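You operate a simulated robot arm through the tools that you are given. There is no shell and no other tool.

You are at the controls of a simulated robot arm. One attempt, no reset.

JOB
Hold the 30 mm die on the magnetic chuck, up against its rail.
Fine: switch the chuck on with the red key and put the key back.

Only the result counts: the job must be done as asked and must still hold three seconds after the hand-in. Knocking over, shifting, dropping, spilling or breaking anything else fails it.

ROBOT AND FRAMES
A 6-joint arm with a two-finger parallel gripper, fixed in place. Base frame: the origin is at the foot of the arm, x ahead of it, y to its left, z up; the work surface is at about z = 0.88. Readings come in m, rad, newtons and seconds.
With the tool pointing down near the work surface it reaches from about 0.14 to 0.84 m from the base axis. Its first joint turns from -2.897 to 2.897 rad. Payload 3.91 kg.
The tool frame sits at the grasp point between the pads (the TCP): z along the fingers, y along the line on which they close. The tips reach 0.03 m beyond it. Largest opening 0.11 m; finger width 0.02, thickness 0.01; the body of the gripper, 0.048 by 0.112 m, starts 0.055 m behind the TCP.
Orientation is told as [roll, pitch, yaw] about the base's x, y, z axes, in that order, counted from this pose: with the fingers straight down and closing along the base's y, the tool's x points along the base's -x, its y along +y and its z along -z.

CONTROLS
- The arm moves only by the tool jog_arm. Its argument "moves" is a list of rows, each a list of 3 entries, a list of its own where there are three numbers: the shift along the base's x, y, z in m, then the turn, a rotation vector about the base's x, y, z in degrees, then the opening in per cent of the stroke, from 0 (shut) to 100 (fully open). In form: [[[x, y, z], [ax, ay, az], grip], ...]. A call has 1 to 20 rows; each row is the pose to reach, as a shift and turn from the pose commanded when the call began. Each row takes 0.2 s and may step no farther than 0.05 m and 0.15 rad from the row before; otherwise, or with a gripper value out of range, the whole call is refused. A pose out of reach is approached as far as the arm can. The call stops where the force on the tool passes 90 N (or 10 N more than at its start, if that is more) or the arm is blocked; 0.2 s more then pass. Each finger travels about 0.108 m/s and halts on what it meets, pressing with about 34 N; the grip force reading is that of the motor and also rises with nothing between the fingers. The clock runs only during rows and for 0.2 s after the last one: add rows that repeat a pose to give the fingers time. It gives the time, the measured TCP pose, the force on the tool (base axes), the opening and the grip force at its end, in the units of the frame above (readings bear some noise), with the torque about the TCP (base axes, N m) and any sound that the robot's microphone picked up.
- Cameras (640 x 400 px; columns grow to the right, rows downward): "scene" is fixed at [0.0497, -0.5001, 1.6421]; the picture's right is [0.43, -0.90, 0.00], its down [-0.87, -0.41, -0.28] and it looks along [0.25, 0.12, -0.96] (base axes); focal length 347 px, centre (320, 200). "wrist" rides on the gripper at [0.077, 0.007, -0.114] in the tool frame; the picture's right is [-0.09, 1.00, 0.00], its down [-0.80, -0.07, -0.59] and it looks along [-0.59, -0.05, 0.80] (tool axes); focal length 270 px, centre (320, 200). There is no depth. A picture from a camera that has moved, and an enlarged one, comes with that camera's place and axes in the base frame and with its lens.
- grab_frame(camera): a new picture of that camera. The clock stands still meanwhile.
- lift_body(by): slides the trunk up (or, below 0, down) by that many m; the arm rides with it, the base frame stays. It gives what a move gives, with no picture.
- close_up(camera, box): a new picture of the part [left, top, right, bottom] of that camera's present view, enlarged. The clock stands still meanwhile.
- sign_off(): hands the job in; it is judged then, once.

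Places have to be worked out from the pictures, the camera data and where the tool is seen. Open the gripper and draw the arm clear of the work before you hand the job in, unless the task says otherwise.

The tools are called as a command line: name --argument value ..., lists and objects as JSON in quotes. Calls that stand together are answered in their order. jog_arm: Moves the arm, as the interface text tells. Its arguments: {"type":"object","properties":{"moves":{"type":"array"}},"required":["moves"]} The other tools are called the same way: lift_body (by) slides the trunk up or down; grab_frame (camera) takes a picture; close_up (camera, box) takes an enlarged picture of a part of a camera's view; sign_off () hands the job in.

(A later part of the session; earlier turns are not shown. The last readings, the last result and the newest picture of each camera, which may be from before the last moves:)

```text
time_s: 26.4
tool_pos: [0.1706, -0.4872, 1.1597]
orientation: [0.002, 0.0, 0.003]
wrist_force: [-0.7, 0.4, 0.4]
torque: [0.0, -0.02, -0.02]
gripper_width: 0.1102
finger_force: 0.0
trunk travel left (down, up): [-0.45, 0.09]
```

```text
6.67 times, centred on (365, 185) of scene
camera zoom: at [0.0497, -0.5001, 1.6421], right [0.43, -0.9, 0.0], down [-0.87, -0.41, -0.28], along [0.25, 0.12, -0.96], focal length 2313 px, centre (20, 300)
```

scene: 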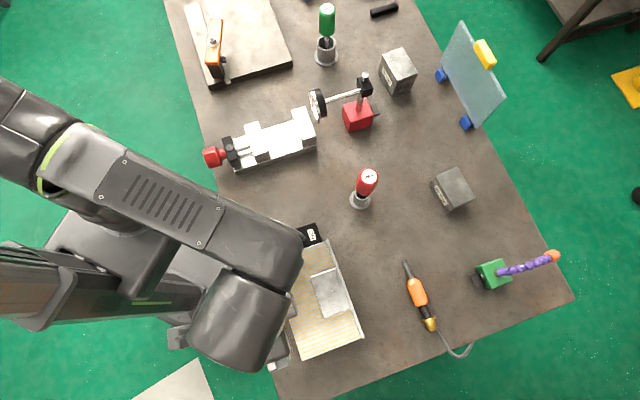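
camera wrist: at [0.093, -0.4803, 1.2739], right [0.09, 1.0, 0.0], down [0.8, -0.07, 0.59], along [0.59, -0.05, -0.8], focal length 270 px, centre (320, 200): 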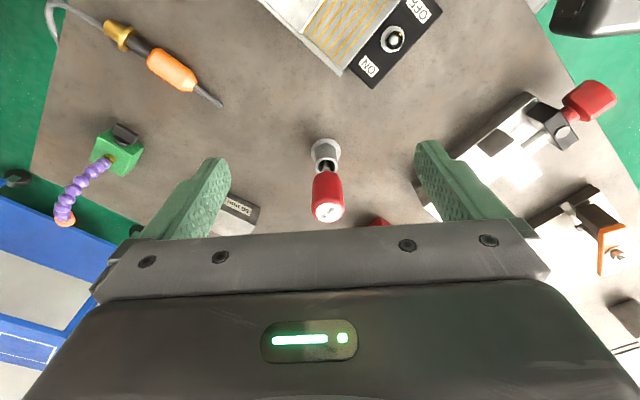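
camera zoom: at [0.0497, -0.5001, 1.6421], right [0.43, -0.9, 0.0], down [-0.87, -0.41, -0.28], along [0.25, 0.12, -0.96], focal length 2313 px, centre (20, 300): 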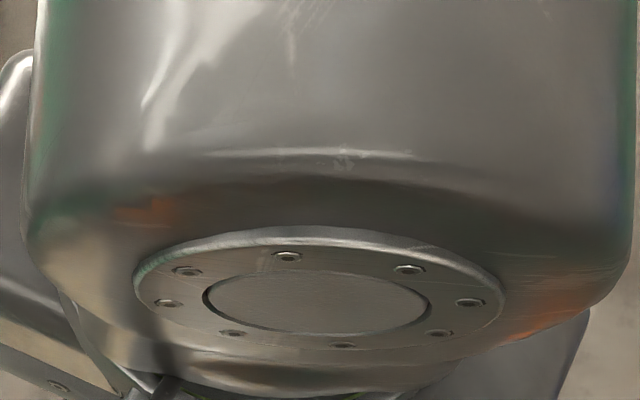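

The red key is well visible. I'll enlarge it and the spindle from this viewpoint.

close_up --camera "wrist" --box '[290, 130, 365, 230]'

close_up --camera "wrist" --box '[360, 10, 430, 70]'

close_up --camera "wrist" --box '[305, 130, 345, 185]'

```text
4.00 times, centred on (328, 180) of wrist
camera zoom: at [0.093, -0.4803, 1.2739], right [0.09, 1.0, 0.0], down [0.8, -0.07, 0.59], along [0.59, -0.05, -0.8], focal length 1081 px, centre (290, 280)
```

zoom: 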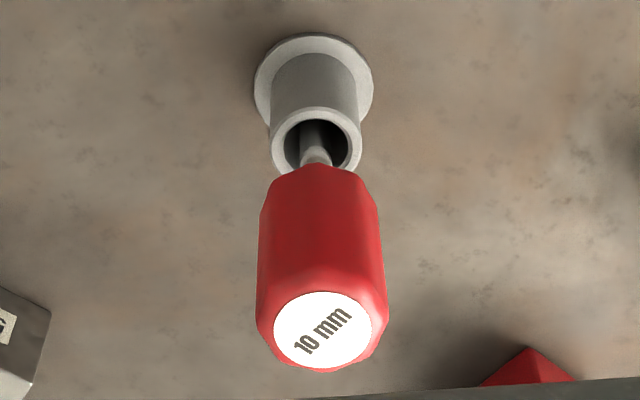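

```text
6.67 times, centred on (395, 40) of wrist
camera zoom: at [0.093, -0.4803, 1.2739], right [0.09, 1.0, 0.0], down [0.8, -0.07, 0.59], along [0.59, -0.05, -0.8], focal length 1802 px, centre (-180, 1267)
```

zoom: 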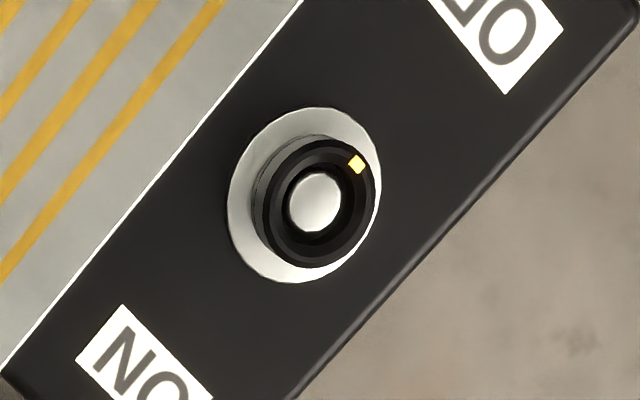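

```text
7.27 times, centred on (325, 158) of wrist
camera zoom: at [0.093, -0.4803, 1.2739], right [0.09, 1.0, 0.0], down [0.8, -0.07, 0.59], along [0.59, -0.05, -0.8], focal length 1966 px, centre (284, 509)
```

zoom: 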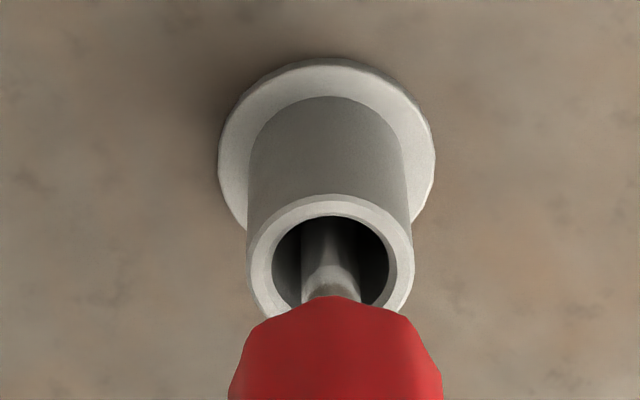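

The key is vertical in its holder at about (0.2875, −0.488), with its top at z≈1.037 and the handle running about 0.96–1.037. Before gripping it, I'll test in free air above the spindle how far the wrist can turn, since OFF→ON looks like a half turn.

jog_arm --moves '[[[-0.01, 0.02, 0], [0, 0, 8], 100], [[-0.02, 0.04, 0], [0, 0, 16], 100], [[-0.03, 0.07, 0], [0, 0, 24], 100], [[-0.033, 0.087, 0], [0, 0, 32], 100], [[-0.033, 0.087, 0], [0, 0, 40], 100], [[-0.033, 0.087, 0], [0, 0, 48], 100], [[-0.033, 0.087, 0], [0, 0, 56], 100], [[-0.033, 0.087, 0], [0, 0, 64], 100], [[-0.033, 0.087, 0], [0, 0, 72], 100], [[-0.033, 0.087, 0], [0, 0, 80], 100], [[-0.033, 0.087, 0], [0, 0, 88], 100], [[-0.033, 0.087, 0], [0, 0, 95], 100], [[-0.033, 0.087, 0], [0, 0, 95], 100]]'

grab_frame --camera "scene"

grab_frame --camera "wrist"

```text
time_s: 29.2
tool_pos: [0.1369, -0.4011, 1.1593]
orientation: [0.0, 0.001, 1.659]
wrist_force: [0.0, 0.5, 0.0]
torque: [-0.01, 0.0, -0.01]
gripper_width: 0.11
finger_force: 0.1
trunk travel left (down, up): [-0.45, 0.09]
```

```text
taken
```

scene: 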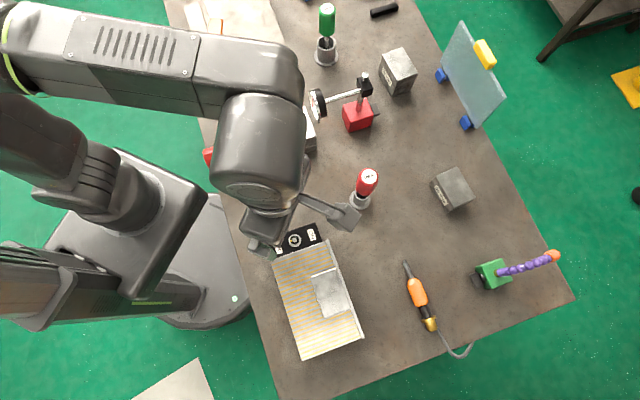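

```text
taken
camera wrist: at [0.1361, -0.4787, 1.2737], right [-1.0, 0.0, 0.0], down [0.0, 0.8, 0.59], along [0.0, 0.59, -0.8], focal length 270 px, centre (320, 200)
```

wrist: 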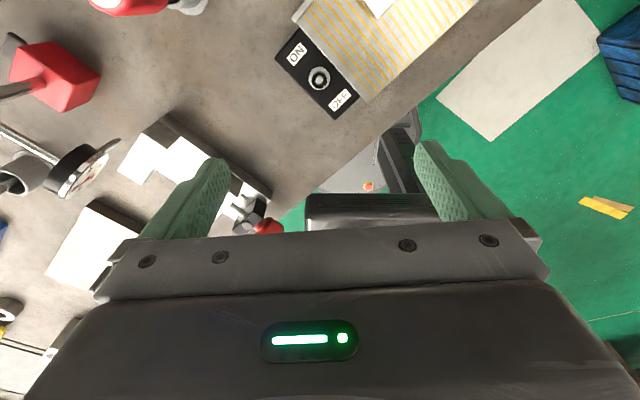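

Yaw +95° is reachable here. I'll look at the spindle from this opposite angle for triangulation and extend the yaw test further positive.

close_up --camera "wrist" --box '[280, 40, 360, 110]'

jog_arm --moves '[[[0, 0, 0], [0, 0, 8], 100], [[0, 0, 0], [0, 0, 16], 100], [[0, 0, 0], [0, 0, 24], 100], [[0, 0, 0], [0, 0, 32], 100], [[0, 0, 0], [0, 0, 40], 100], [[0, 0, 0], [0, 0, 48], 100], [[0, 0, 0], [0, 0, 56], 100], [[0, 0, 0], [0, 0, 64], 100], [[0, 0, 0], [0, 0, 64], 100]]'

grab_frame --camera "wrist"

```text
5.71 times, centred on (320, 75) of wrist
camera zoom: at [0.1361, -0.4787, 1.2737], right [-1.0, 0.0, 0.0], down [0.0, 0.8, 0.59], along [0.0, 0.59, -0.8], focal length 1544 px, centre (320, 914)
```

zoom: 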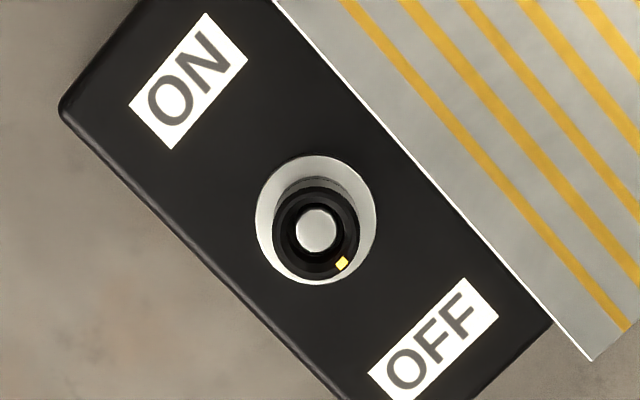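

```text
time_s: 31.2
tool_pos: [0.2846, -0.1605, 1.1179]
orientation: [0.063, 0.008, 2.692]
wrist_force: [0.7, -0.7, 0.1]
torque: [-0.02, 0.05, -0.02]
gripper_width: 0.11
finger_force: 0.1
out of reach, approached as far as the arm can: row 2, 3, 4, 5, 6, 7, 8, 9
trunk travel left (down, up): [-0.45, 0.09]
```

```text
taken
camera wrist: at [0.3529, -0.1941, 1.232], right [-0.51, -0.86, 0.06], down [-0.68, 0.45, 0.58], along [-0.53, 0.25, -0.81], focal length 270 px, centre (320, 200)
```

wrist: 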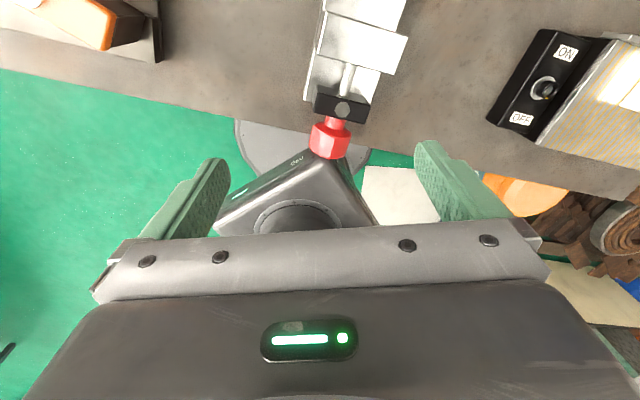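

Past about yaw 105° the wrist runs out of range and the arm drifted aside, harmlessly in the air. I'll do a null move to learn which pose the controller now counts as commanded.

jog_arm --moves '[[[0, 0, 0], [0, 0, 0], 100]]'

grab_frame --camera "scene"

```text
time_s: 31.6
tool_pos: [0.2848, -0.162, 1.1176]
orientation: [0.063, 0.008, 2.691]
wrist_force: [0.1, 0.8, 0.1]
torque: [-0.01, 0.02, 0.03]
gripper_width: 0.11
finger_force: 0.0
trunk travel left (down, up): [-0.45, 0.09]
```

```text
taken
```

scene: 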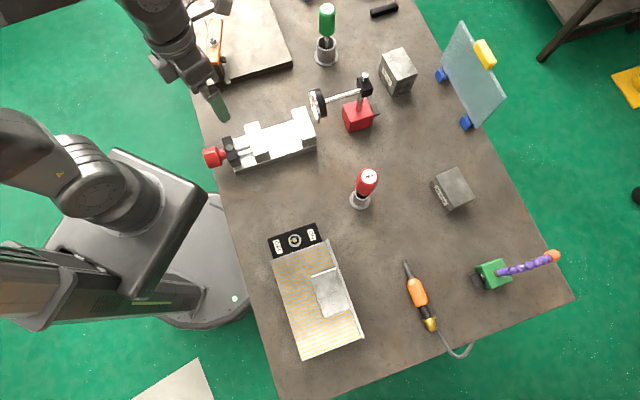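

The controller rebased on the reached pose, which is slightly tilted (roll 0.063). I'll level the tool and back the yaw off the limit first.

jog_arm --moves '[[[0, 0, 0.02], [3.45, -1.16, -6], 100], [[0, 0, 0.03], [3.45, -1.16, -6], 100], [[0, 0, 0.03], [3.45, -1.16, -6], 100]]'

```text
time_s: 32.4
tool_pos: [0.2803, -0.1661, 1.1391]
orientation: [0.003, -0.013, 2.585]
wrist_force: [-0.8, 0.6, -0.2]
torque: [-0.01, -0.02, -0.02]
gripper_width: 0.1099
finger_force: 0.0
trunk travel left (down, up): [-0.45, 0.09]
```

Nearly level. I'll unwind the yaw further from the limit, then correct the remaining small tilt.

jog_arm --moves '[[[0, 0, 0], [0, 0, -8], 100], [[0, 0, 0], [0, 0, -16], 100], [[0, 0, 0], [0, 0, -24], 100], [[0, 0, 0], [0, 0, -32], 100], [[0, 0, 0], [0, 0, -40], 100], [[0, 0, 0], [0, 0, -48], 100], [[0, 0, 0], [0, 0, -56], 100], [[0, 0, 0], [0, 0, -58], 100], [[0, 0, 0], [0, 0, -58], 100]]'

```text
time_s: 34.4
tool_pos: [0.2784, -0.1673, 1.1348]
orientation: [0.001, -0.003, 1.573]
wrist_force: [0.3, -0.4, 0.2]
torque: [0.01, -0.01, -0.03]
gripper_width: 0.1098
finger_force: 0.1
trunk travel left (down, up): [-0.45, 0.09]
```

The tool is level again at yaw 90°. With the arm clear of the view, I'll take high-zoom scene pictures of the holder, key top and spindle for an accurate displacement between them.

close_up --camera "scene" --box '[344, 164, 384, 214]'

close_up --camera "scene" --box '[284, 230, 306, 252]'

grab_frame --camera "scene"

```text
8.00 times, centred on (364, 189) of scene
camera zoom: at [0.0497, -0.5001, 1.6421], right [0.43, -0.9, 0.0], down [-0.87, -0.41, -0.28], along [0.25, 0.12, -0.96], focal length 2776 px, centre (-32, 288)
```

zoom: 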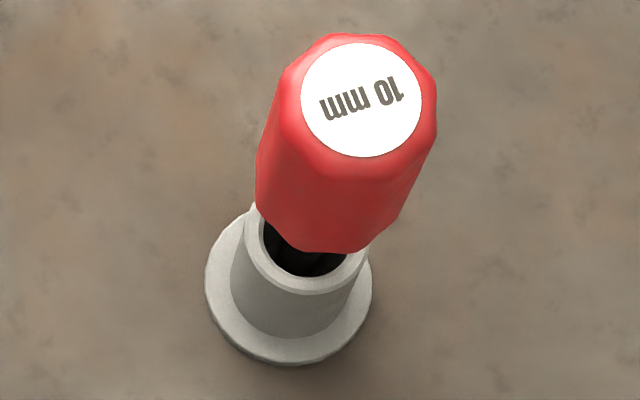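

```text
16.00 times, centred on (295, 241) of scene
camera zoom: at [0.0497, -0.5001, 1.6421], right [0.43, -0.9, 0.0], down [-0.87, -0.41, -0.28], along [0.25, 0.12, -0.96], focal length 5551 px, centre (720, -456)
```

zoom: 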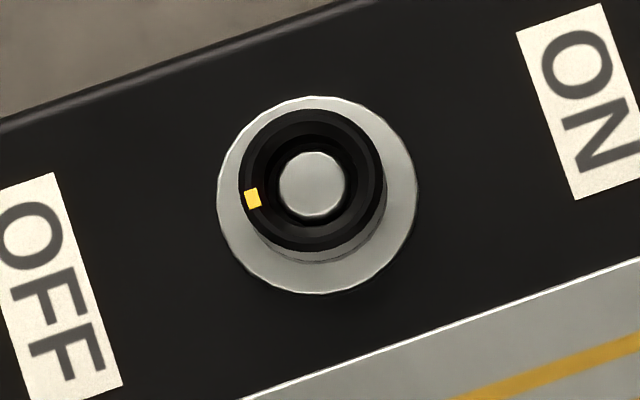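

```text
taken
```

scene: 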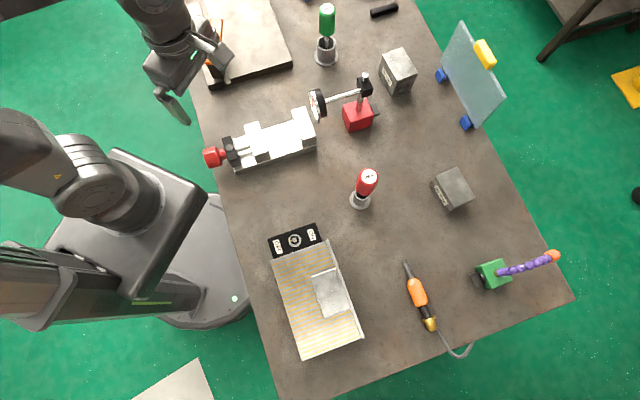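

From the scene, the key axis is at about (0.289, −0.4875) and the spindle at (0.1355, −0.402), so the carry is about (−0.1535, +0.0855). I'll move above the key at yaw 90° so it can later turn down through a half turn.

jog_arm --moves '[[[0, 0, 0.035], [0, 0, 0], 100], [[0.0013, -0.04, 0.035], [0, 0, 0], 100], [[0.0026, -0.08, 0.035], [0, 0, 0], 100], [[0.004, -0.12, 0.035], [0, 0, 0], 100], [[0.0053, -0.16, 0.035], [0, 0, 0], 100], [[0.0066, -0.2, 0.035], [0, 0, 0], 100], [[0.008, -0.24, 0.035], [0, 0, 0], 100], [[0.0093, -0.28, 0.035], [0, 0, 0], 100], [[0.0106, -0.3202, 0.035], [0, 0, 0], 100], [[0.0106, -0.3202, 0.035], [0, 0, 0], 100]]'

jog_arm --moves '[[[0, 0, 0], [0, 0, 0], 100]]'

grab_frame --camera "wrist"

grab_frame --camera "scene"

```text
time_s: 36.6
tool_pos: [0.2888, -0.4866, 1.1722]
orientation: [0.002, -0.005, 1.574]
wrist_force: [-0.3, 0.3, 0.4]
torque: [-0.04, 0.03, -0.02]
gripper_width: 0.11
finger_force: 0.1
trunk travel left (down, up): [-0.45, 0.09]
```

```text
time_s: 37.0
tool_pos: [0.2892, -0.4859, 1.1719]
orientation: [0.003, -0.004, 1.574]
wrist_force: [-0.3, 0.8, 0.1]
torque: [-0.01, 0.01, 0.0]
gripper_width: 0.11
finger_force: 0.0
trunk travel left (down, up): [-0.45, 0.09]
```

```text
taken
camera wrist: at [0.2815, -0.5639, 1.2849], right [-1.0, 0.09, 0.0], down [0.07, 0.8, 0.6], along [0.05, 0.59, -0.8], focal length 270 px, centre (320, 200)
```

wrist: 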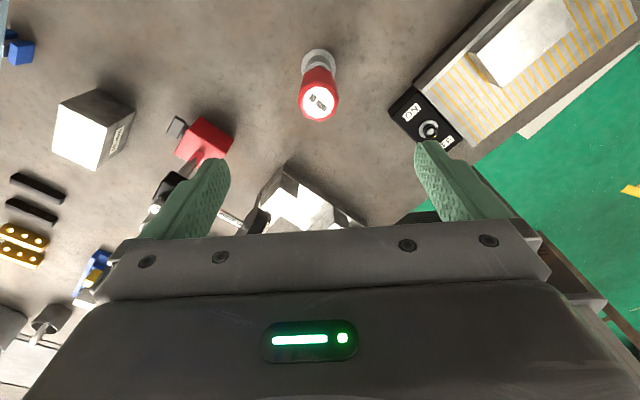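

```text
taken
```

scene: 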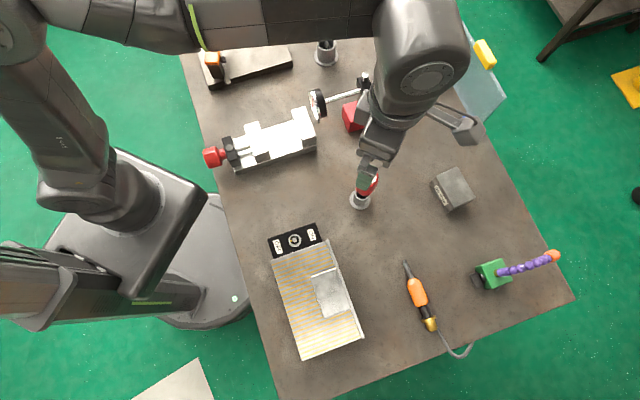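

I'll zoom on the key from here to centre the fingers on it precisely.

close_up --camera "wrist" --box '[285, 40, 355, 130]'

```text
4.44 times, centred on (320, 85) of wrist
camera zoom: at [0.2815, -0.5639, 1.2849], right [-1.0, 0.09, 0.0], down [0.07, 0.8, 0.6], along [0.05, 0.59, -0.8], focal length 1201 px, centre (320, 711)
```

zoom: 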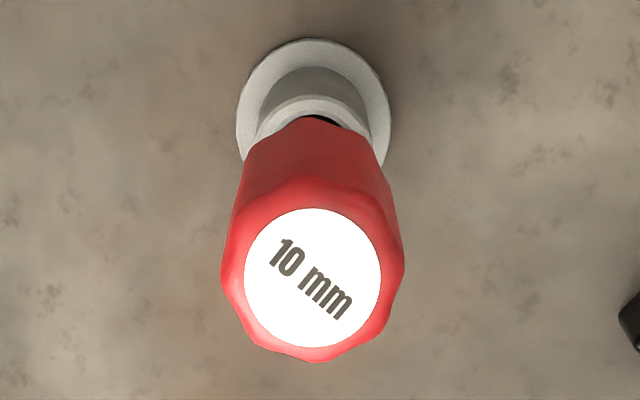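

The key axis in this view is at about (0.2898, −0.488), almost exactly under the tool. I'll trim the pose slightly and descend to straddle the handle at TCP z≈1.003.

jog_arm --moves '[[[0.0005, -0.0018, -0.02], [-0.2, -0.1, -0.1], 100], [[0.0005, -0.0018, -0.06], [-0.2, -0.1, -0.1], 100], [[0.0005, -0.0018, -0.1], [-0.2, -0.1, -0.1], 100], [[0.0005, -0.0018, -0.14], [-0.2, -0.1, -0.1], 100], [[0.0005, -0.0018, -0.169], [-0.2, -0.1, -0.1], 100], [[0.0005, -0.0018, -0.169], [-0.2, -0.1, -0.1], 100]]'

grab_frame --camera "wrist"

close_up --camera "wrist" --box '[190, 130, 470, 250]'

```text
time_s: 38.4
tool_pos: [0.2904, -0.4892, 1.002]
orientation: [0.001, 0.001, 1.571]
wrist_force: [-0.5, 0.0, 0.5]
torque: [0.02, 0.0, -0.02]
gripper_width: 0.1102
finger_force: 0.0
trunk travel left (down, up): [-0.45, 0.09]
```

```text
taken
camera wrist: at [0.2831, -0.5662, 1.1152], right [-1.0, 0.09, 0.0], down [0.07, 0.8, 0.59], along [0.05, 0.59, -0.8], focal length 270 px, centre (320, 200)
```

wrist: 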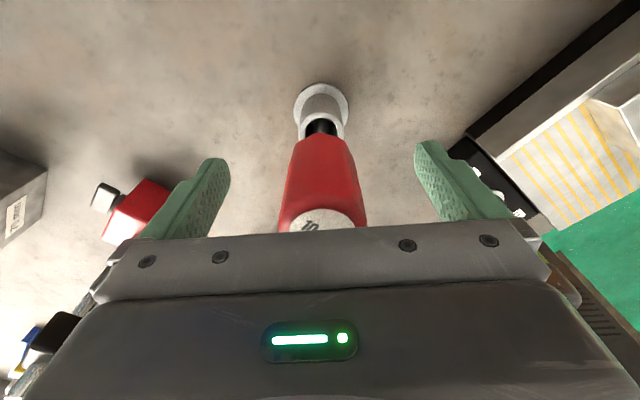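

```text
2.29 times, centred on (330, 190) of wrist
camera zoom: at [0.2831, -0.5662, 1.1152], right [-1.0, 0.09, 0.0], down [0.07, 0.8, 0.59], along [0.05, 0.59, -0.8], focal length 618 px, centre (297, 223)
```

zoom: 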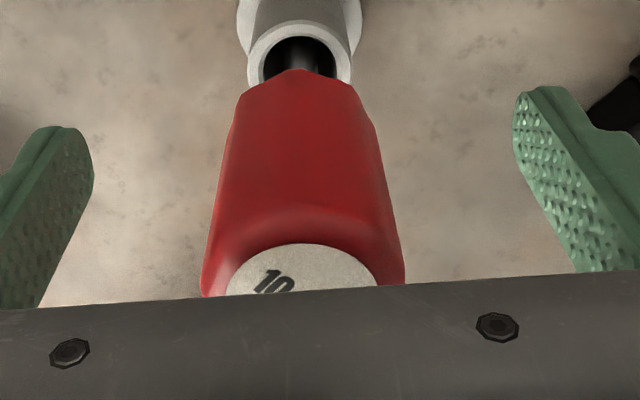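

The tool axis is the u=320 column; the key sits about 1 mm toward −x of it. I'll trim by 1 mm and close on the handle.

jog_arm --moves '[[[-0.001, 0, 0], [0, 0, 0], 60], [[-0.001, 0, 0], [0, 0, 0], 45], [[-0.001, 0, 0], [0, 0, 0], 20], [[-0.001, 0, 0], [0, 0, 0], 0], [[-0.001, 0, 0], [0, 0, 0], 0]]'

grab_frame --camera "wrist"

close_up --camera "wrist" --box '[190, 70, 470, 250]'

```text
time_s: 39.6
tool_pos: [0.2884, -0.4894, 1.001]
orientation: [-0.001, 0.0, 1.574]
wrist_force: [0.6, -1.5, -0.1]
torque: [0.0, -0.05, 0.03]
gripper_width: 0.0369
finger_force: 34.1
trunk travel left (down, up): [-0.45, 0.09]
```

```text
taken
camera wrist: at [0.2818, -0.5665, 1.1152], right [-1.0, 0.09, 0.0], down [0.07, 0.8, 0.59], along [0.05, 0.59, -0.8], focal length 270 px, centre (320, 200)
```

wrist: 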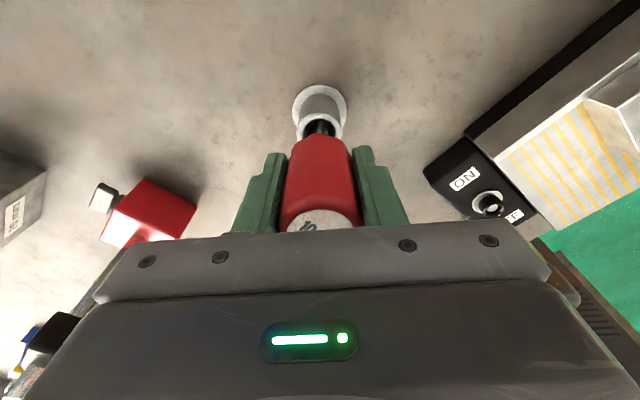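

```text
2.22 times, centred on (330, 160) of wrist
camera zoom: at [0.2818, -0.5665, 1.1152], right [-1.0, 0.09, 0.0], down [0.07, 0.8, 0.59], along [0.05, 0.59, -0.8], focal length 601 px, centre (298, 289)
```

zoom: 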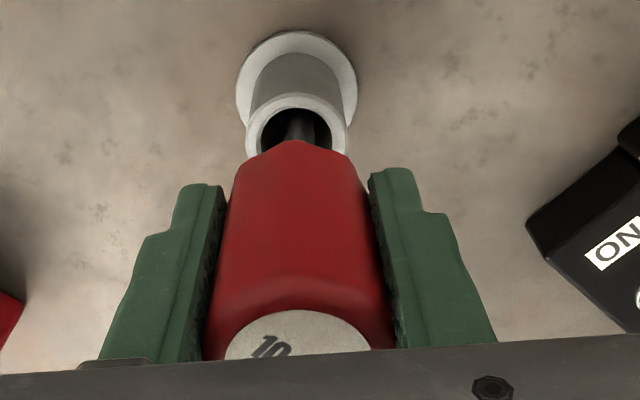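

The handle is gripped at 36.9 mm. I'll lift the key straight up 0.13 m out of the holder and look at its end.

jog_arm --moves '[[[0, 0, 0.01], [0, 0, 0], 0], [[0, 0, 0.03], [0, 0, 0], 0], [[0, 0, 0.055], [0, 0, 0], 0], [[0, 0, 0.09], [0, 0, 0], 0], [[0, 0, 0.13], [0, 0, 0], 0], [[0, 0, 0.13], [0, 0, 0], 0]]'

grab_frame --camera "wrist"

close_up --camera "scene" --box '[330, 130, 410, 230]'

```text
time_s: 41.0
tool_pos: [0.2869, -0.4911, 1.133]
orientation: [-0.001, 0.0, 1.571]
wrist_force: [0.4, -0.1, -1.1]
torque: [0.01, -0.01, 0.01]
gripper_width: 0.0368
finger_force: 34.3
trunk travel left (down, up): [-0.45, 0.09]
```

```text
taken
camera wrist: at [0.2796, -0.5671, 1.2467], right [-1.0, 0.09, 0.0], down [0.07, 0.8, 0.59], along [0.05, 0.59, -0.8], focal length 270 px, centre (320, 200)
```

wrist: 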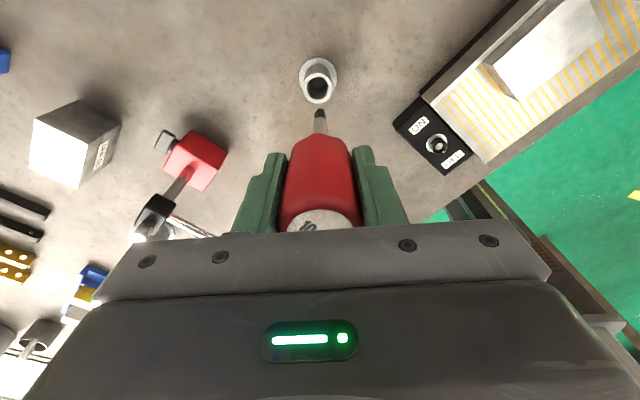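

```text
4.00 times, centred on (370, 180) of scene
camera zoom: at [0.0497, -0.5001, 1.6421], right [0.43, -0.9, 0.0], down [-0.87, -0.41, -0.28], along [0.25, 0.12, -0.96], focal length 1388 px, centre (120, 280)
```

zoom: 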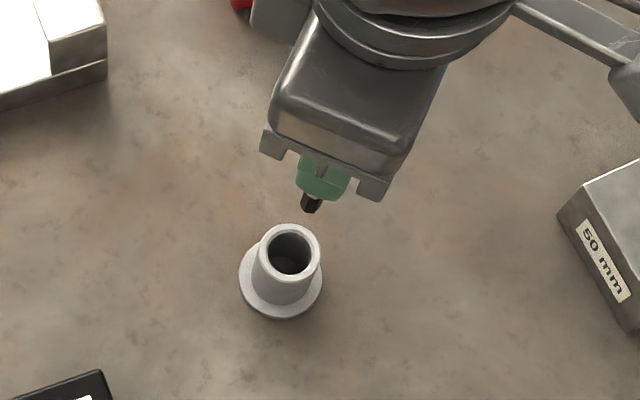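

close_up --camera "wrist" --box '[285, 50, 355, 150]'

close_up --camera "scene" --box '[355, 165, 385, 210]'

```text
4.00 times, centred on (320, 100) of wrist
camera zoom: at [0.2796, -0.5671, 1.2467], right [-1.0, 0.09, 0.0], down [0.07, 0.8, 0.59], along [0.05, 0.59, -0.8], focal length 1081 px, centre (320, 600)
```

zoom: 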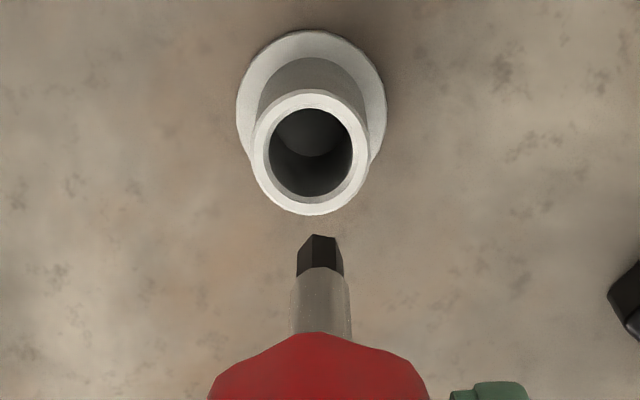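

```text
8.89 times, centred on (370, 188) of scene
camera zoom: at [0.0497, -0.5001, 1.6421], right [0.43, -0.9, 0.0], down [-0.87, -0.41, -0.28], along [0.25, 0.12, -0.96], focal length 3084 px, centre (-124, 311)
```

zoom: 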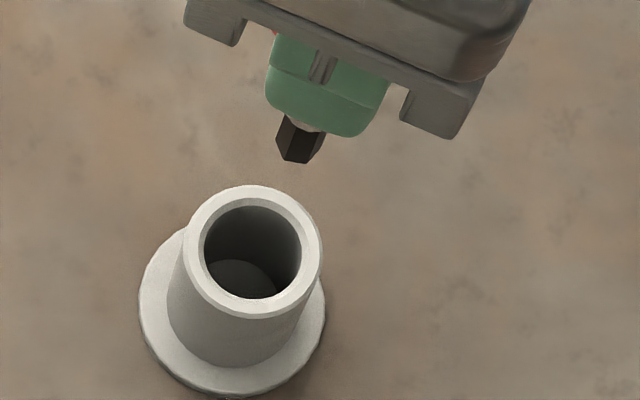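

The key has a black hexagonal tip, so the spindle needs it to line up with a hex socket. I'll zoom hard on the spindle socket and the key tip to find their angular phases.

close_up --camera "scene" --box '[289, 235, 301, 246]'

close_up --camera "wrist" --box '[425, 135, 450, 155]'

close_up --camera "wrist" --box '[308, 104, 332, 122]'

close_up --camera "scene" --box '[362, 174, 378, 186]'

```text
16.00 times, centred on (295, 240) of scene
camera zoom: at [0.0497, -0.5001, 1.6421], right [0.43, -0.9, 0.0], down [-0.87, -0.41, -0.28], along [0.25, 0.12, -0.96], focal length 5551 px, centre (720, -448)
```

zoom: 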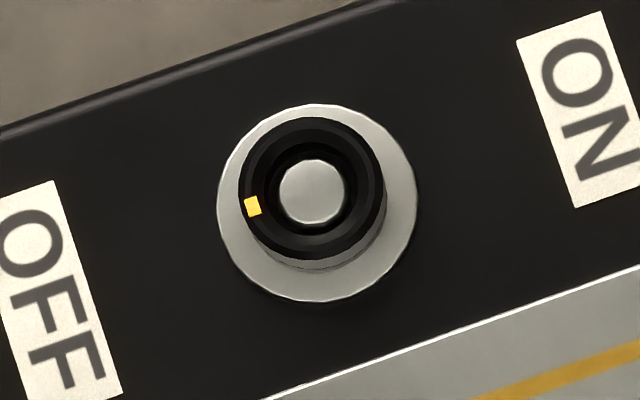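

```text
16.00 times, centred on (438, 145) of wrist
camera zoom: at [0.2796, -0.5671, 1.2467], right [-1.0, 0.09, 0.0], down [0.07, 0.8, 0.59], along [0.05, 0.59, -0.8], focal length 4325 px, centre (-1560, 1080)
```

zoom: 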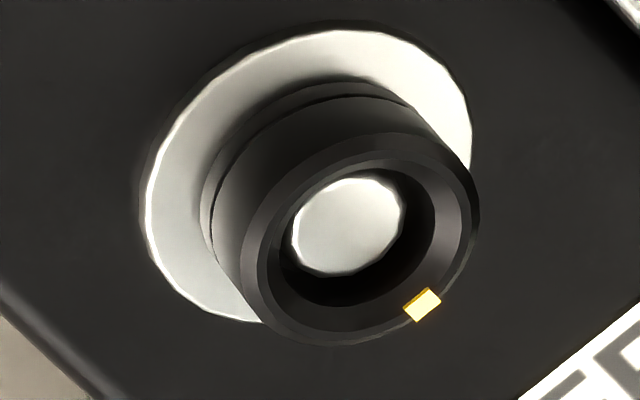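

```text
16.00 times, centred on (320, 113) of wrist
camera zoom: at [0.2796, -0.5671, 1.2467], right [-1.0, 0.09, 0.0], down [0.07, 0.8, 0.59], along [0.05, 0.59, -0.8], focal length 4325 px, centre (320, 1592)
```

zoom: 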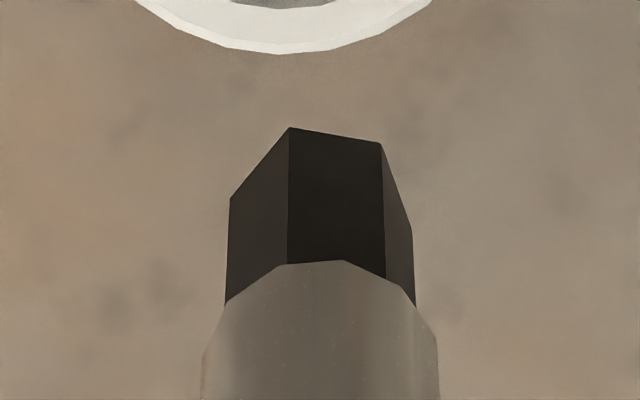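

```text
16.00 times, centred on (370, 180) of scene
camera zoom: at [0.0497, -0.5001, 1.6421], right [0.43, -0.9, 0.0], down [-0.87, -0.41, -0.28], along [0.25, 0.12, -0.96], focal length 5551 px, centre (-480, 520)
```

zoom: 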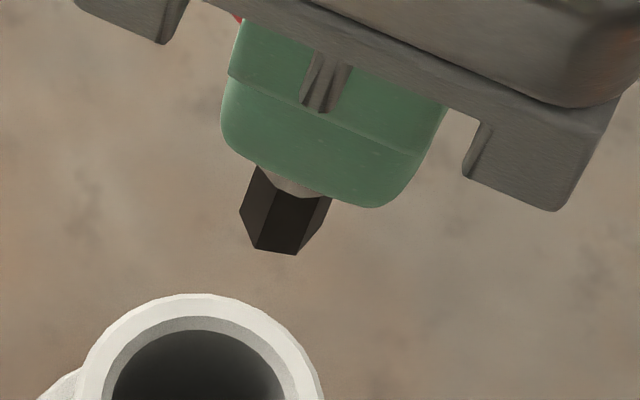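

The socket is a chamfered bore about 12 mm wide and the tip is a hex about 10 mm across its corners. Tip bottom is 113 mm below the TCP. I'll carry the key over the spindle by the measured displacement (−0.1537, +0.0855), keeping height.

jog_arm --moves '[[[-0.0307, 0.0171, 0], [0, 0, 0], 0], [[-0.0615, 0.0342, 0], [0, 0, 0], 0], [[-0.0922, 0.0513, 0], [0, 0, 0], 0], [[-0.123, 0.0684, 0], [0, 0, 0], 0], [[-0.1537, 0.0855, 0], [0, 0, 0], 0], [[-0.1537, 0.0855, -0.03], [0, 0, 0], 0], [[-0.1537, 0.0855, -0.055], [0, 0, 0], 0], [[-0.1537, 0.0855, -0.055], [0, 0, 0], 0]]'

grab_frame --camera "wrist"

close_up --camera "wrist" --box '[290, 80, 350, 150]'

close_up --camera "scene" --box '[275, 215, 325, 265]'

```text
time_s: 42.8
tool_pos: [0.1336, -0.4041, 1.0746]
orientation: [0.0, 0.002, 1.573]
wrist_force: [0.1, 0.5, -1.6]
torque: [-0.01, 0.02, -0.03]
gripper_width: 0.037
finger_force: 33.9
trunk travel left (down, up): [-0.45, 0.09]
```

```text
taken
camera wrist: at [0.1261, -0.4809, 1.1878], right [-1.0, 0.09, 0.0], down [0.07, 0.8, 0.59], along [0.05, 0.59, -0.8], focal length 270 px, centre (320, 200)
```

wrist: 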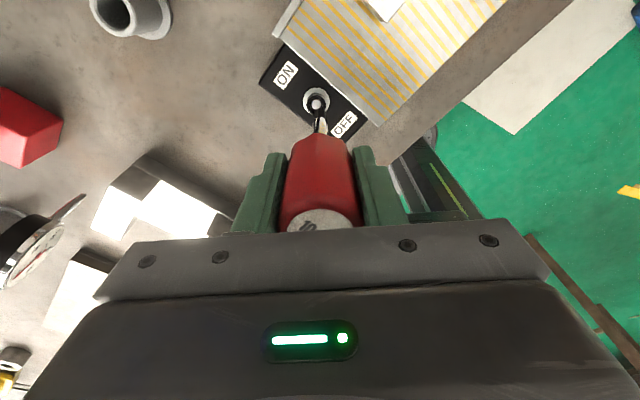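

```text
5.71 times, centred on (320, 115) of wrist
camera zoom: at [0.1261, -0.4809, 1.1878], right [-1.0, 0.09, 0.0], down [0.07, 0.8, 0.59], along [0.05, 0.59, -0.8], focal length 1544 px, centre (320, 686)
```

zoom: 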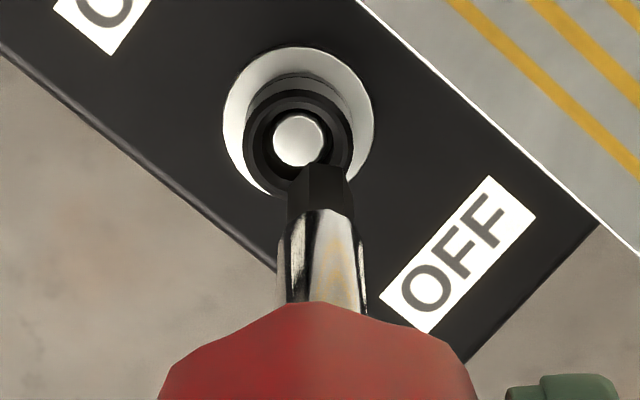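

```text
8.00 times, centred on (300, 240) of scene
camera zoom: at [0.0497, -0.5001, 1.6421], right [0.43, -0.9, 0.0], down [-0.87, -0.41, -0.28], along [0.25, 0.12, -0.96], focal length 2776 px, centre (480, -120)
```

zoom: 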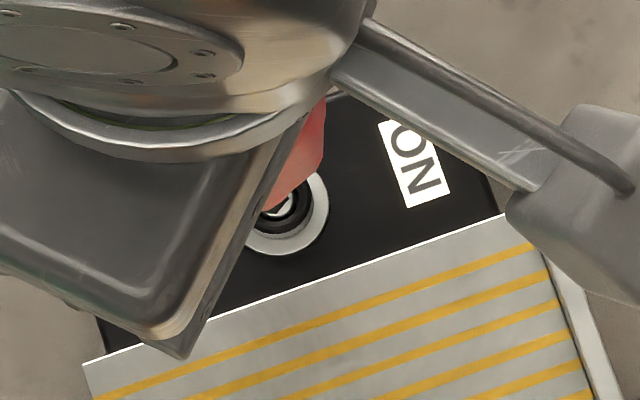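

In the wrist view the spindle lies about 3.4 mm toward +x of the key tip, and the scene view agrees. I'll shift +3.4 mm in x, lower 14 mm to just above the rim, and compare tip and bore at nearly the same depth.

jog_arm --moves '[[[0.0034, 0, 0], [0, 0, 0], 0], [[0.0034, 0, -0.008], [0, 0, 0], 0], [[0.0034, 0, -0.014], [0, 0, 0], 0], [[0.0034, 0, -0.014], [0, 0, 0], 0]]'

close_up --camera "wrist" --box '[295, 85, 345, 140]'

close_up --camera "scene" --box '[280, 225, 315, 255]'

```text
time_s: 43.8
tool_pos: [0.1381, -0.4048, 1.0608]
orientation: [-0.001, 0.0, 1.573]
wrist_force: [-0.4, -0.4, -0.7]
torque: [0.01, -0.02, -0.03]
gripper_width: 0.0371
finger_force: 34.2
trunk travel left (down, up): [-0.45, 0.09]
```

```text
7.27 times, centred on (320, 112) of wrist
camera zoom: at [0.1309, -0.4811, 1.1747], right [-1.0, 0.09, 0.0], down [0.07, 0.8, 0.59], along [0.05, 0.59, -0.8], focal length 1966 px, centre (320, 836)
```

zoom: 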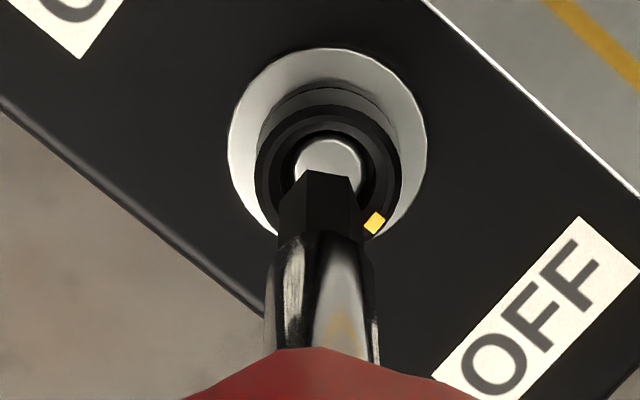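

```text
13.33 times, centred on (298, 240) of scene
camera zoom: at [0.0497, -0.5001, 1.6421], right [0.43, -0.9, 0.0], down [-0.87, -0.41, -0.28], along [0.25, 0.12, -0.96], focal length 4626 px, centre (620, -333)
```

zoom: 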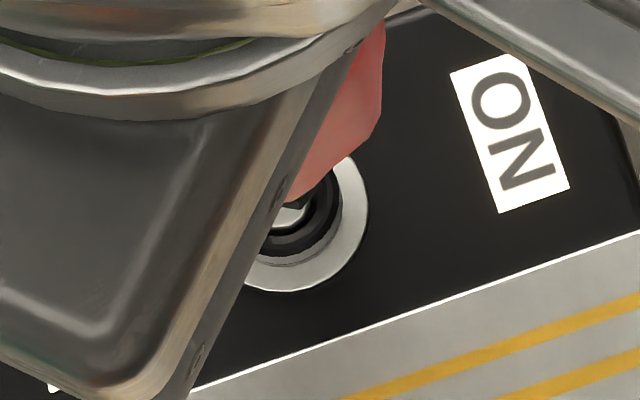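

Overshot slightly: the spindle is now ~1.1 mm toward −x. I'll correct by −1.1 mm, then check the scene view where the tip overlaps the socket.

jog_arm --moves '[[[-0.0011, 0, 0], [0, 0, 0], 0], [[-0.0011, 0, -0.004], [0, 0, 0], 0], [[-0.0011, 0, -0.004], [0, 0, 0], 0]]'

close_up --camera "wrist" --box '[308, 95, 338, 120]'

close_up --camera "scene" --box '[288, 233, 308, 248]'

```text
time_s: 44.6
tool_pos: [0.1379, -0.4036, 1.057]
orientation: [-0.001, 0.0, 1.57]
wrist_force: [0.3, -0.2, -1.6]
torque: [-0.01, 0.02, 0.0]
gripper_width: 0.0369
finger_force: 33.8
trunk travel left (down, up): [-0.45, 0.09]
```

```text
16.00 times, centred on (323, 108) of wrist
camera zoom: at [0.1293, -0.4805, 1.1708], right [-1.0, 0.09, 0.0], down [0.07, 0.8, 0.59], along [0.05, 0.59, -0.8], focal length 4325 px, centre (272, 1680)
```

zoom: 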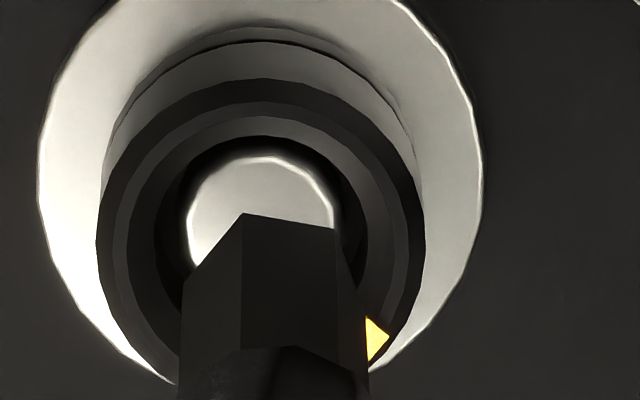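

```text
16.00 times, centred on (298, 240) of scene
camera zoom: at [0.0497, -0.5001, 1.6421], right [0.43, -0.9, 0.0], down [-0.87, -0.41, -0.28], along [0.25, 0.12, -0.96], focal length 5551 px, centre (672, -448)
```

zoom: 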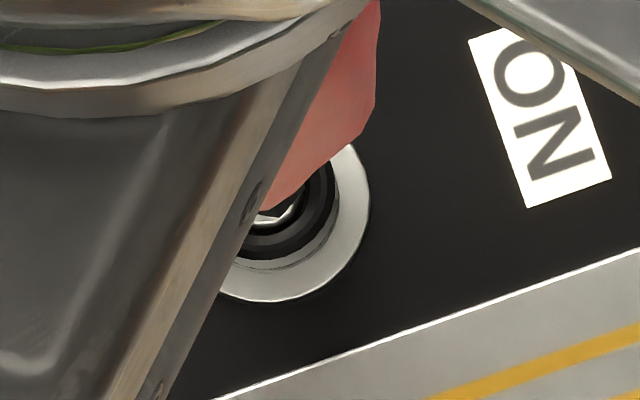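

At the same yaw the lateral offset is now only 0.7 mm, but the fore-aft (y) alignment is ambiguous from this view. I'll raise 20 mm and turn the tool to yaw 0 so the camera sees the y offset laterally.

jog_arm --moves '[[[0.0007, 0, 0.01], [0, 0, 0], 0], [[0.0007, 0, 0.02], [0, 0, -8], 0], [[0.0007, 0, 0.02], [0, 0, -16], 0], [[0.0007, 0, 0.02], [0, 0, -24], 0], [[0.0007, 0, 0.02], [0, 0, -32], 0], [[0.0007, 0, 0.02], [0, 0, -40], 0], [[0.0007, 0, 0.02], [0, 0, -48], 0], [[0.0007, 0, 0.02], [0, 0, -56], 0], [[0.0007, 0, 0.02], [0, 0, -64], 0], [[0.0007, 0, 0.02], [0, 0, -72], 0], [[0.0007, 0, 0.02], [0, 0, -80], 0], [[0.0007, 0, 0.02], [0, 0, -88], 0], [[0.0007, 0, 0.02], [0, 0, -90], 0], [[0.0007, 0, 0.02], [0, 0, -90], 0]]'

close_up --camera "wrist" --box '[295, 85, 345, 140]'

grab_frame --camera "wrist"

close_up --camera "scene" --box '[275, 215, 325, 265]'

```text
time_s: 47.6
tool_pos: [0.1376, -0.4034, 1.0779]
orientation: [0.0, -0.001, 0.0]
wrist_force: [0.1, -0.2, -1.6]
torque: [0.02, -0.04, -0.01]
gripper_width: 0.0369
finger_force: 34.2
trunk travel left (down, up): [-0.45, 0.09]
```

```text
7.27 times, centred on (320, 112) of wrist
camera zoom: at [0.0601, -0.3969, 1.1917], right [0.09, 1.0, 0.0], down [0.8, -0.07, 0.59], along [0.59, -0.05, -0.8], focal length 1966 px, centre (320, 836)
```

zoom: 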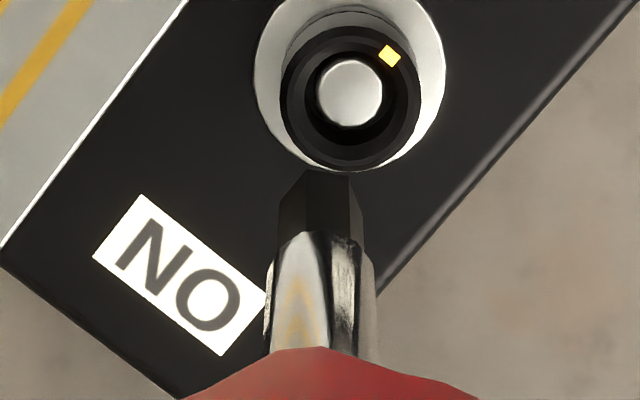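

```text
taken
camera wrist: at [0.0601, -0.3969, 1.1917], right [0.09, 1.0, 0.0], down [0.8, -0.07, 0.59], along [0.59, -0.05, -0.8], focal length 270 px, centre (320, 200)
```

wrist: 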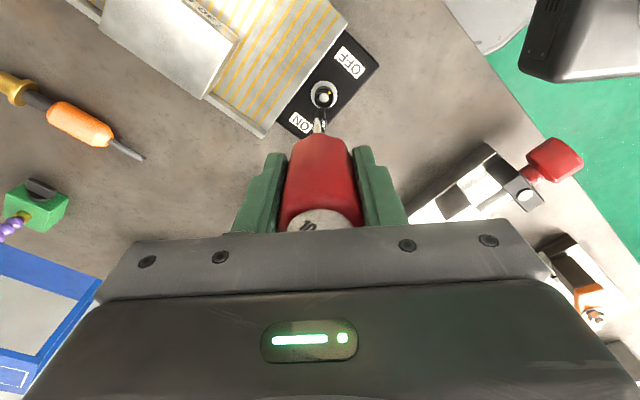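

```text
8.00 times, centred on (300, 240) of scene
camera zoom: at [0.0497, -0.5001, 1.6421], right [0.43, -0.9, 0.0], down [-0.87, -0.41, -0.28], along [0.25, 0.12, -0.96], focal length 2776 px, centre (480, -120)
```

zoom: 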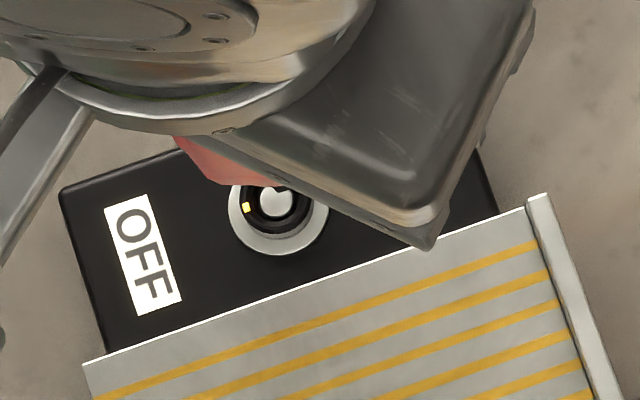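

The yaw-0 view settles it: the spindle is at about (0.1378, −0.3994) with its rim lower than I assumed, z≈0.922, and scene and wrist now agree. The key axis sits ~2 mm forward of the tool axis. I'll return to yaw 90°, shift y by +1.8 mm and lower to ~5 mm above the rim.

jog_arm --moves '[[[0, 0.0005, 0], [0, 0, 8], 0], [[0, 0.001, 0], [0, 0, 16], 0], [[0, 0.0018, 0], [0, 0, 24], 0], [[0, 0.0018, 0], [0, 0, 32], 0], [[0, 0.0018, 0], [0, 0, 40], 0], [[0, 0.0018, 0], [0, 0, 48], 0], [[0, 0.0018, 0], [0, 0, 56], 0], [[0, 0.0018, 0], [0, 0, 64], 0], [[0, 0.0018, 0], [0, 0, 72], 0], [[0, 0.0018, 0], [0, 0, 80], 0], [[0, 0.0018, 0], [0, 0, 88], 0], [[0, 0.0018, 0], [0, 0, 90], 0], [[0, 0.0018, -0.015], [0, 0, 90], 0], [[0, 0.0018, -0.03], [0, 0, 90], 0], [[0, 0.0018, -0.03], [0, 0, 90], 0]]'

close_up --camera "wrist" --box '[305, 95, 341, 125]'

grab_frame --camera "wrist"

```text
time_s: 50.8
tool_pos: [0.138, -0.4038, 1.0481]
orientation: [-0.001, 0.0, 1.573]
wrist_force: [0.3, 0.0, -2.2]
torque: [0.01, -0.04, 0.01]
gripper_width: 0.0371
finger_force: 34.4
trunk travel left (down, up): [-0.45, 0.09]
```

```text
13.33 times, centred on (323, 110) of wrist
camera zoom: at [0.1301, -0.4801, 1.1611], right [-1.0, 0.09, 0.0], down [0.07, 0.8, 0.59], along [0.05, 0.59, -0.8], focal length 3604 px, centre (280, 1400)
```

zoom: 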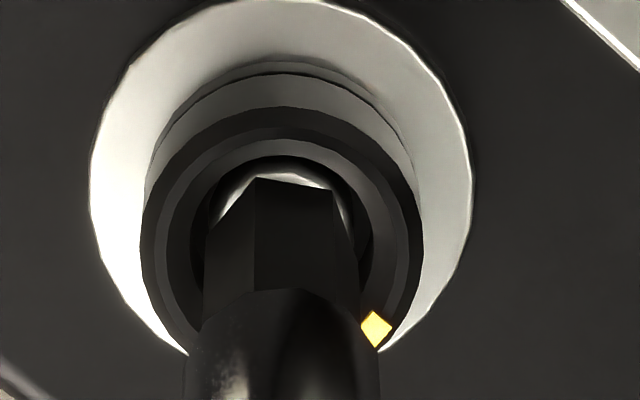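

```text
taken
camera wrist: at [0.1301, -0.4801, 1.1611], right [-1.0, 0.09, 0.0], down [0.07, 0.8, 0.59], along [0.05, 0.59, -0.8], focal length 270 px, centre (320, 200)
```

wrist: 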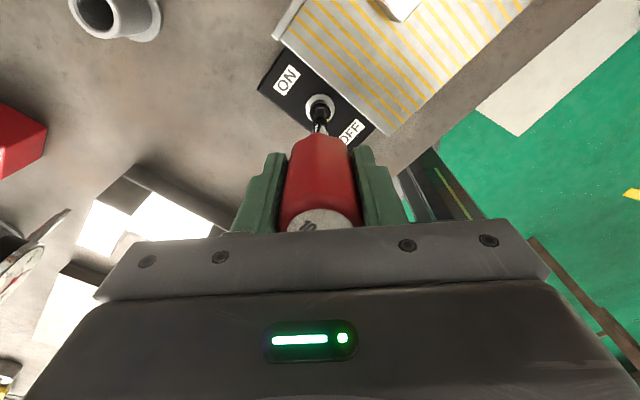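

Lateral alignment is now within 0.2 mm. I'll descend 2 mm at a time, watching force and how the tip tracks against the bore, to resolve the fore-aft alignment.

jog_arm --moves '[[[0, 0, -0.001], [0, 0, 0], 0], [[0, 0, -0.002], [0, 0, 0], 0], [[0, 0, -0.002], [0, 0, 0], 0]]'

close_up --camera "wrist" --box '[305, 95, 341, 125]'

close_up --camera "scene" --box '[284, 230, 306, 252]'

```text
time_s: 51.6
tool_pos: [0.1386, -0.403, 1.0459]
orientation: [0.0, -0.001, 1.573]
wrist_force: [0.1, 0.2, -0.7]
torque: [-0.02, 0.03, 0.0]
gripper_width: 0.0369
finger_force: 33.0
trunk travel left (down, up): [-0.45, 0.09]
```

```text
13.33 times, centred on (323, 110) of wrist
camera zoom: at [0.131, -0.4791, 1.1591], right [-1.0, 0.09, 0.0], down [0.07, 0.8, 0.59], along [0.05, 0.59, -0.8], focal length 3604 px, centre (280, 1400)
```

zoom: 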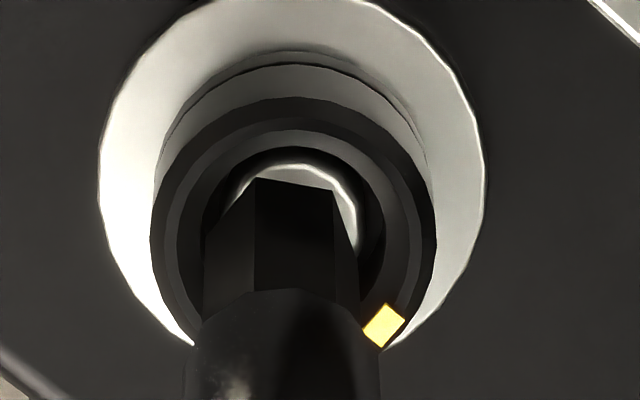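

```text
16.00 times, centred on (295, 241) of scene
camera zoom: at [0.0497, -0.5001, 1.6421], right [0.43, -0.9, 0.0], down [-0.87, -0.41, -0.28], along [0.25, 0.12, -0.96], focal length 5551 px, centre (720, -456)
```

zoom: 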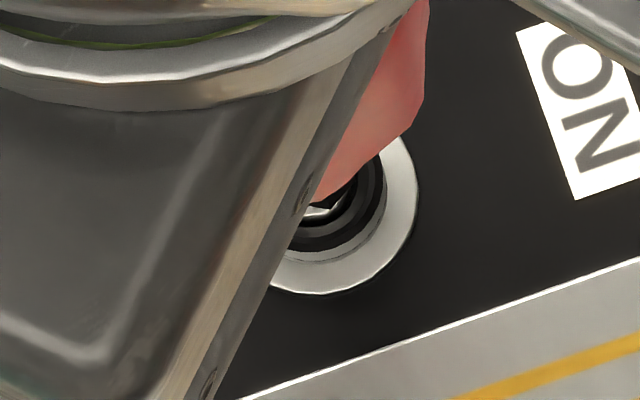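

The pose jitters about 1 mm between moves, and the reported camera positions track it. Taking them as true, the spindle is at (0.1371, −0.3999, 0.925) and the tip is right above it, 1–3 mm over the rim. I'll press on down in small steps with a −0.5 mm x trim and watch the force.

jog_arm --moves '[[[-0.0005, 0, -0.001], [0, 0, 0], 0], [[-0.0005, 0, -0.002], [0, 0, 0], 0], [[-0.0005, 0, -0.003], [0, 0, 0], 0], [[-0.0005, 0, -0.004], [0, 0, 0], 0], [[-0.0005, 0, -0.004], [0, 0, 0], 0]]'

close_up --camera "wrist" --box '[305, 95, 341, 125]'

```text
time_s: 52.8
tool_pos: [0.1375, -0.4019, 1.0407]
orientation: [0.001, 0.0, 1.572]
wrist_force: [-0.3, -0.2, -2.4]
torque: [0.01, -0.03, -0.01]
gripper_width: 0.0369
finger_force: 33.5
trunk travel left (down, up): [-0.45, 0.09]
```

```text
13.33 times, centred on (323, 110) of wrist
camera zoom: at [0.13, -0.4781, 1.1554], right [-1.0, 0.09, 0.0], down [0.07, 0.8, 0.59], along [0.05, 0.59, -0.8], focal length 3604 px, centre (280, 1400)
```

zoom: 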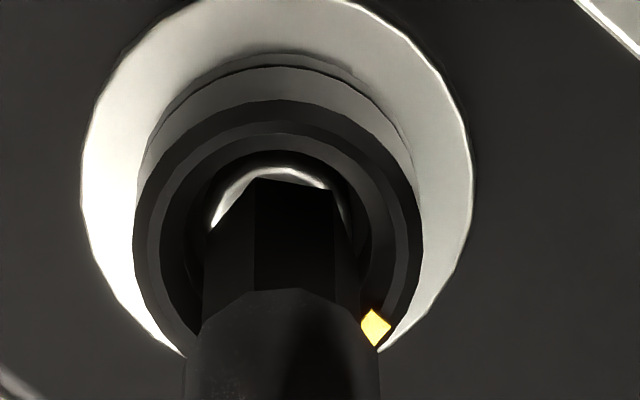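

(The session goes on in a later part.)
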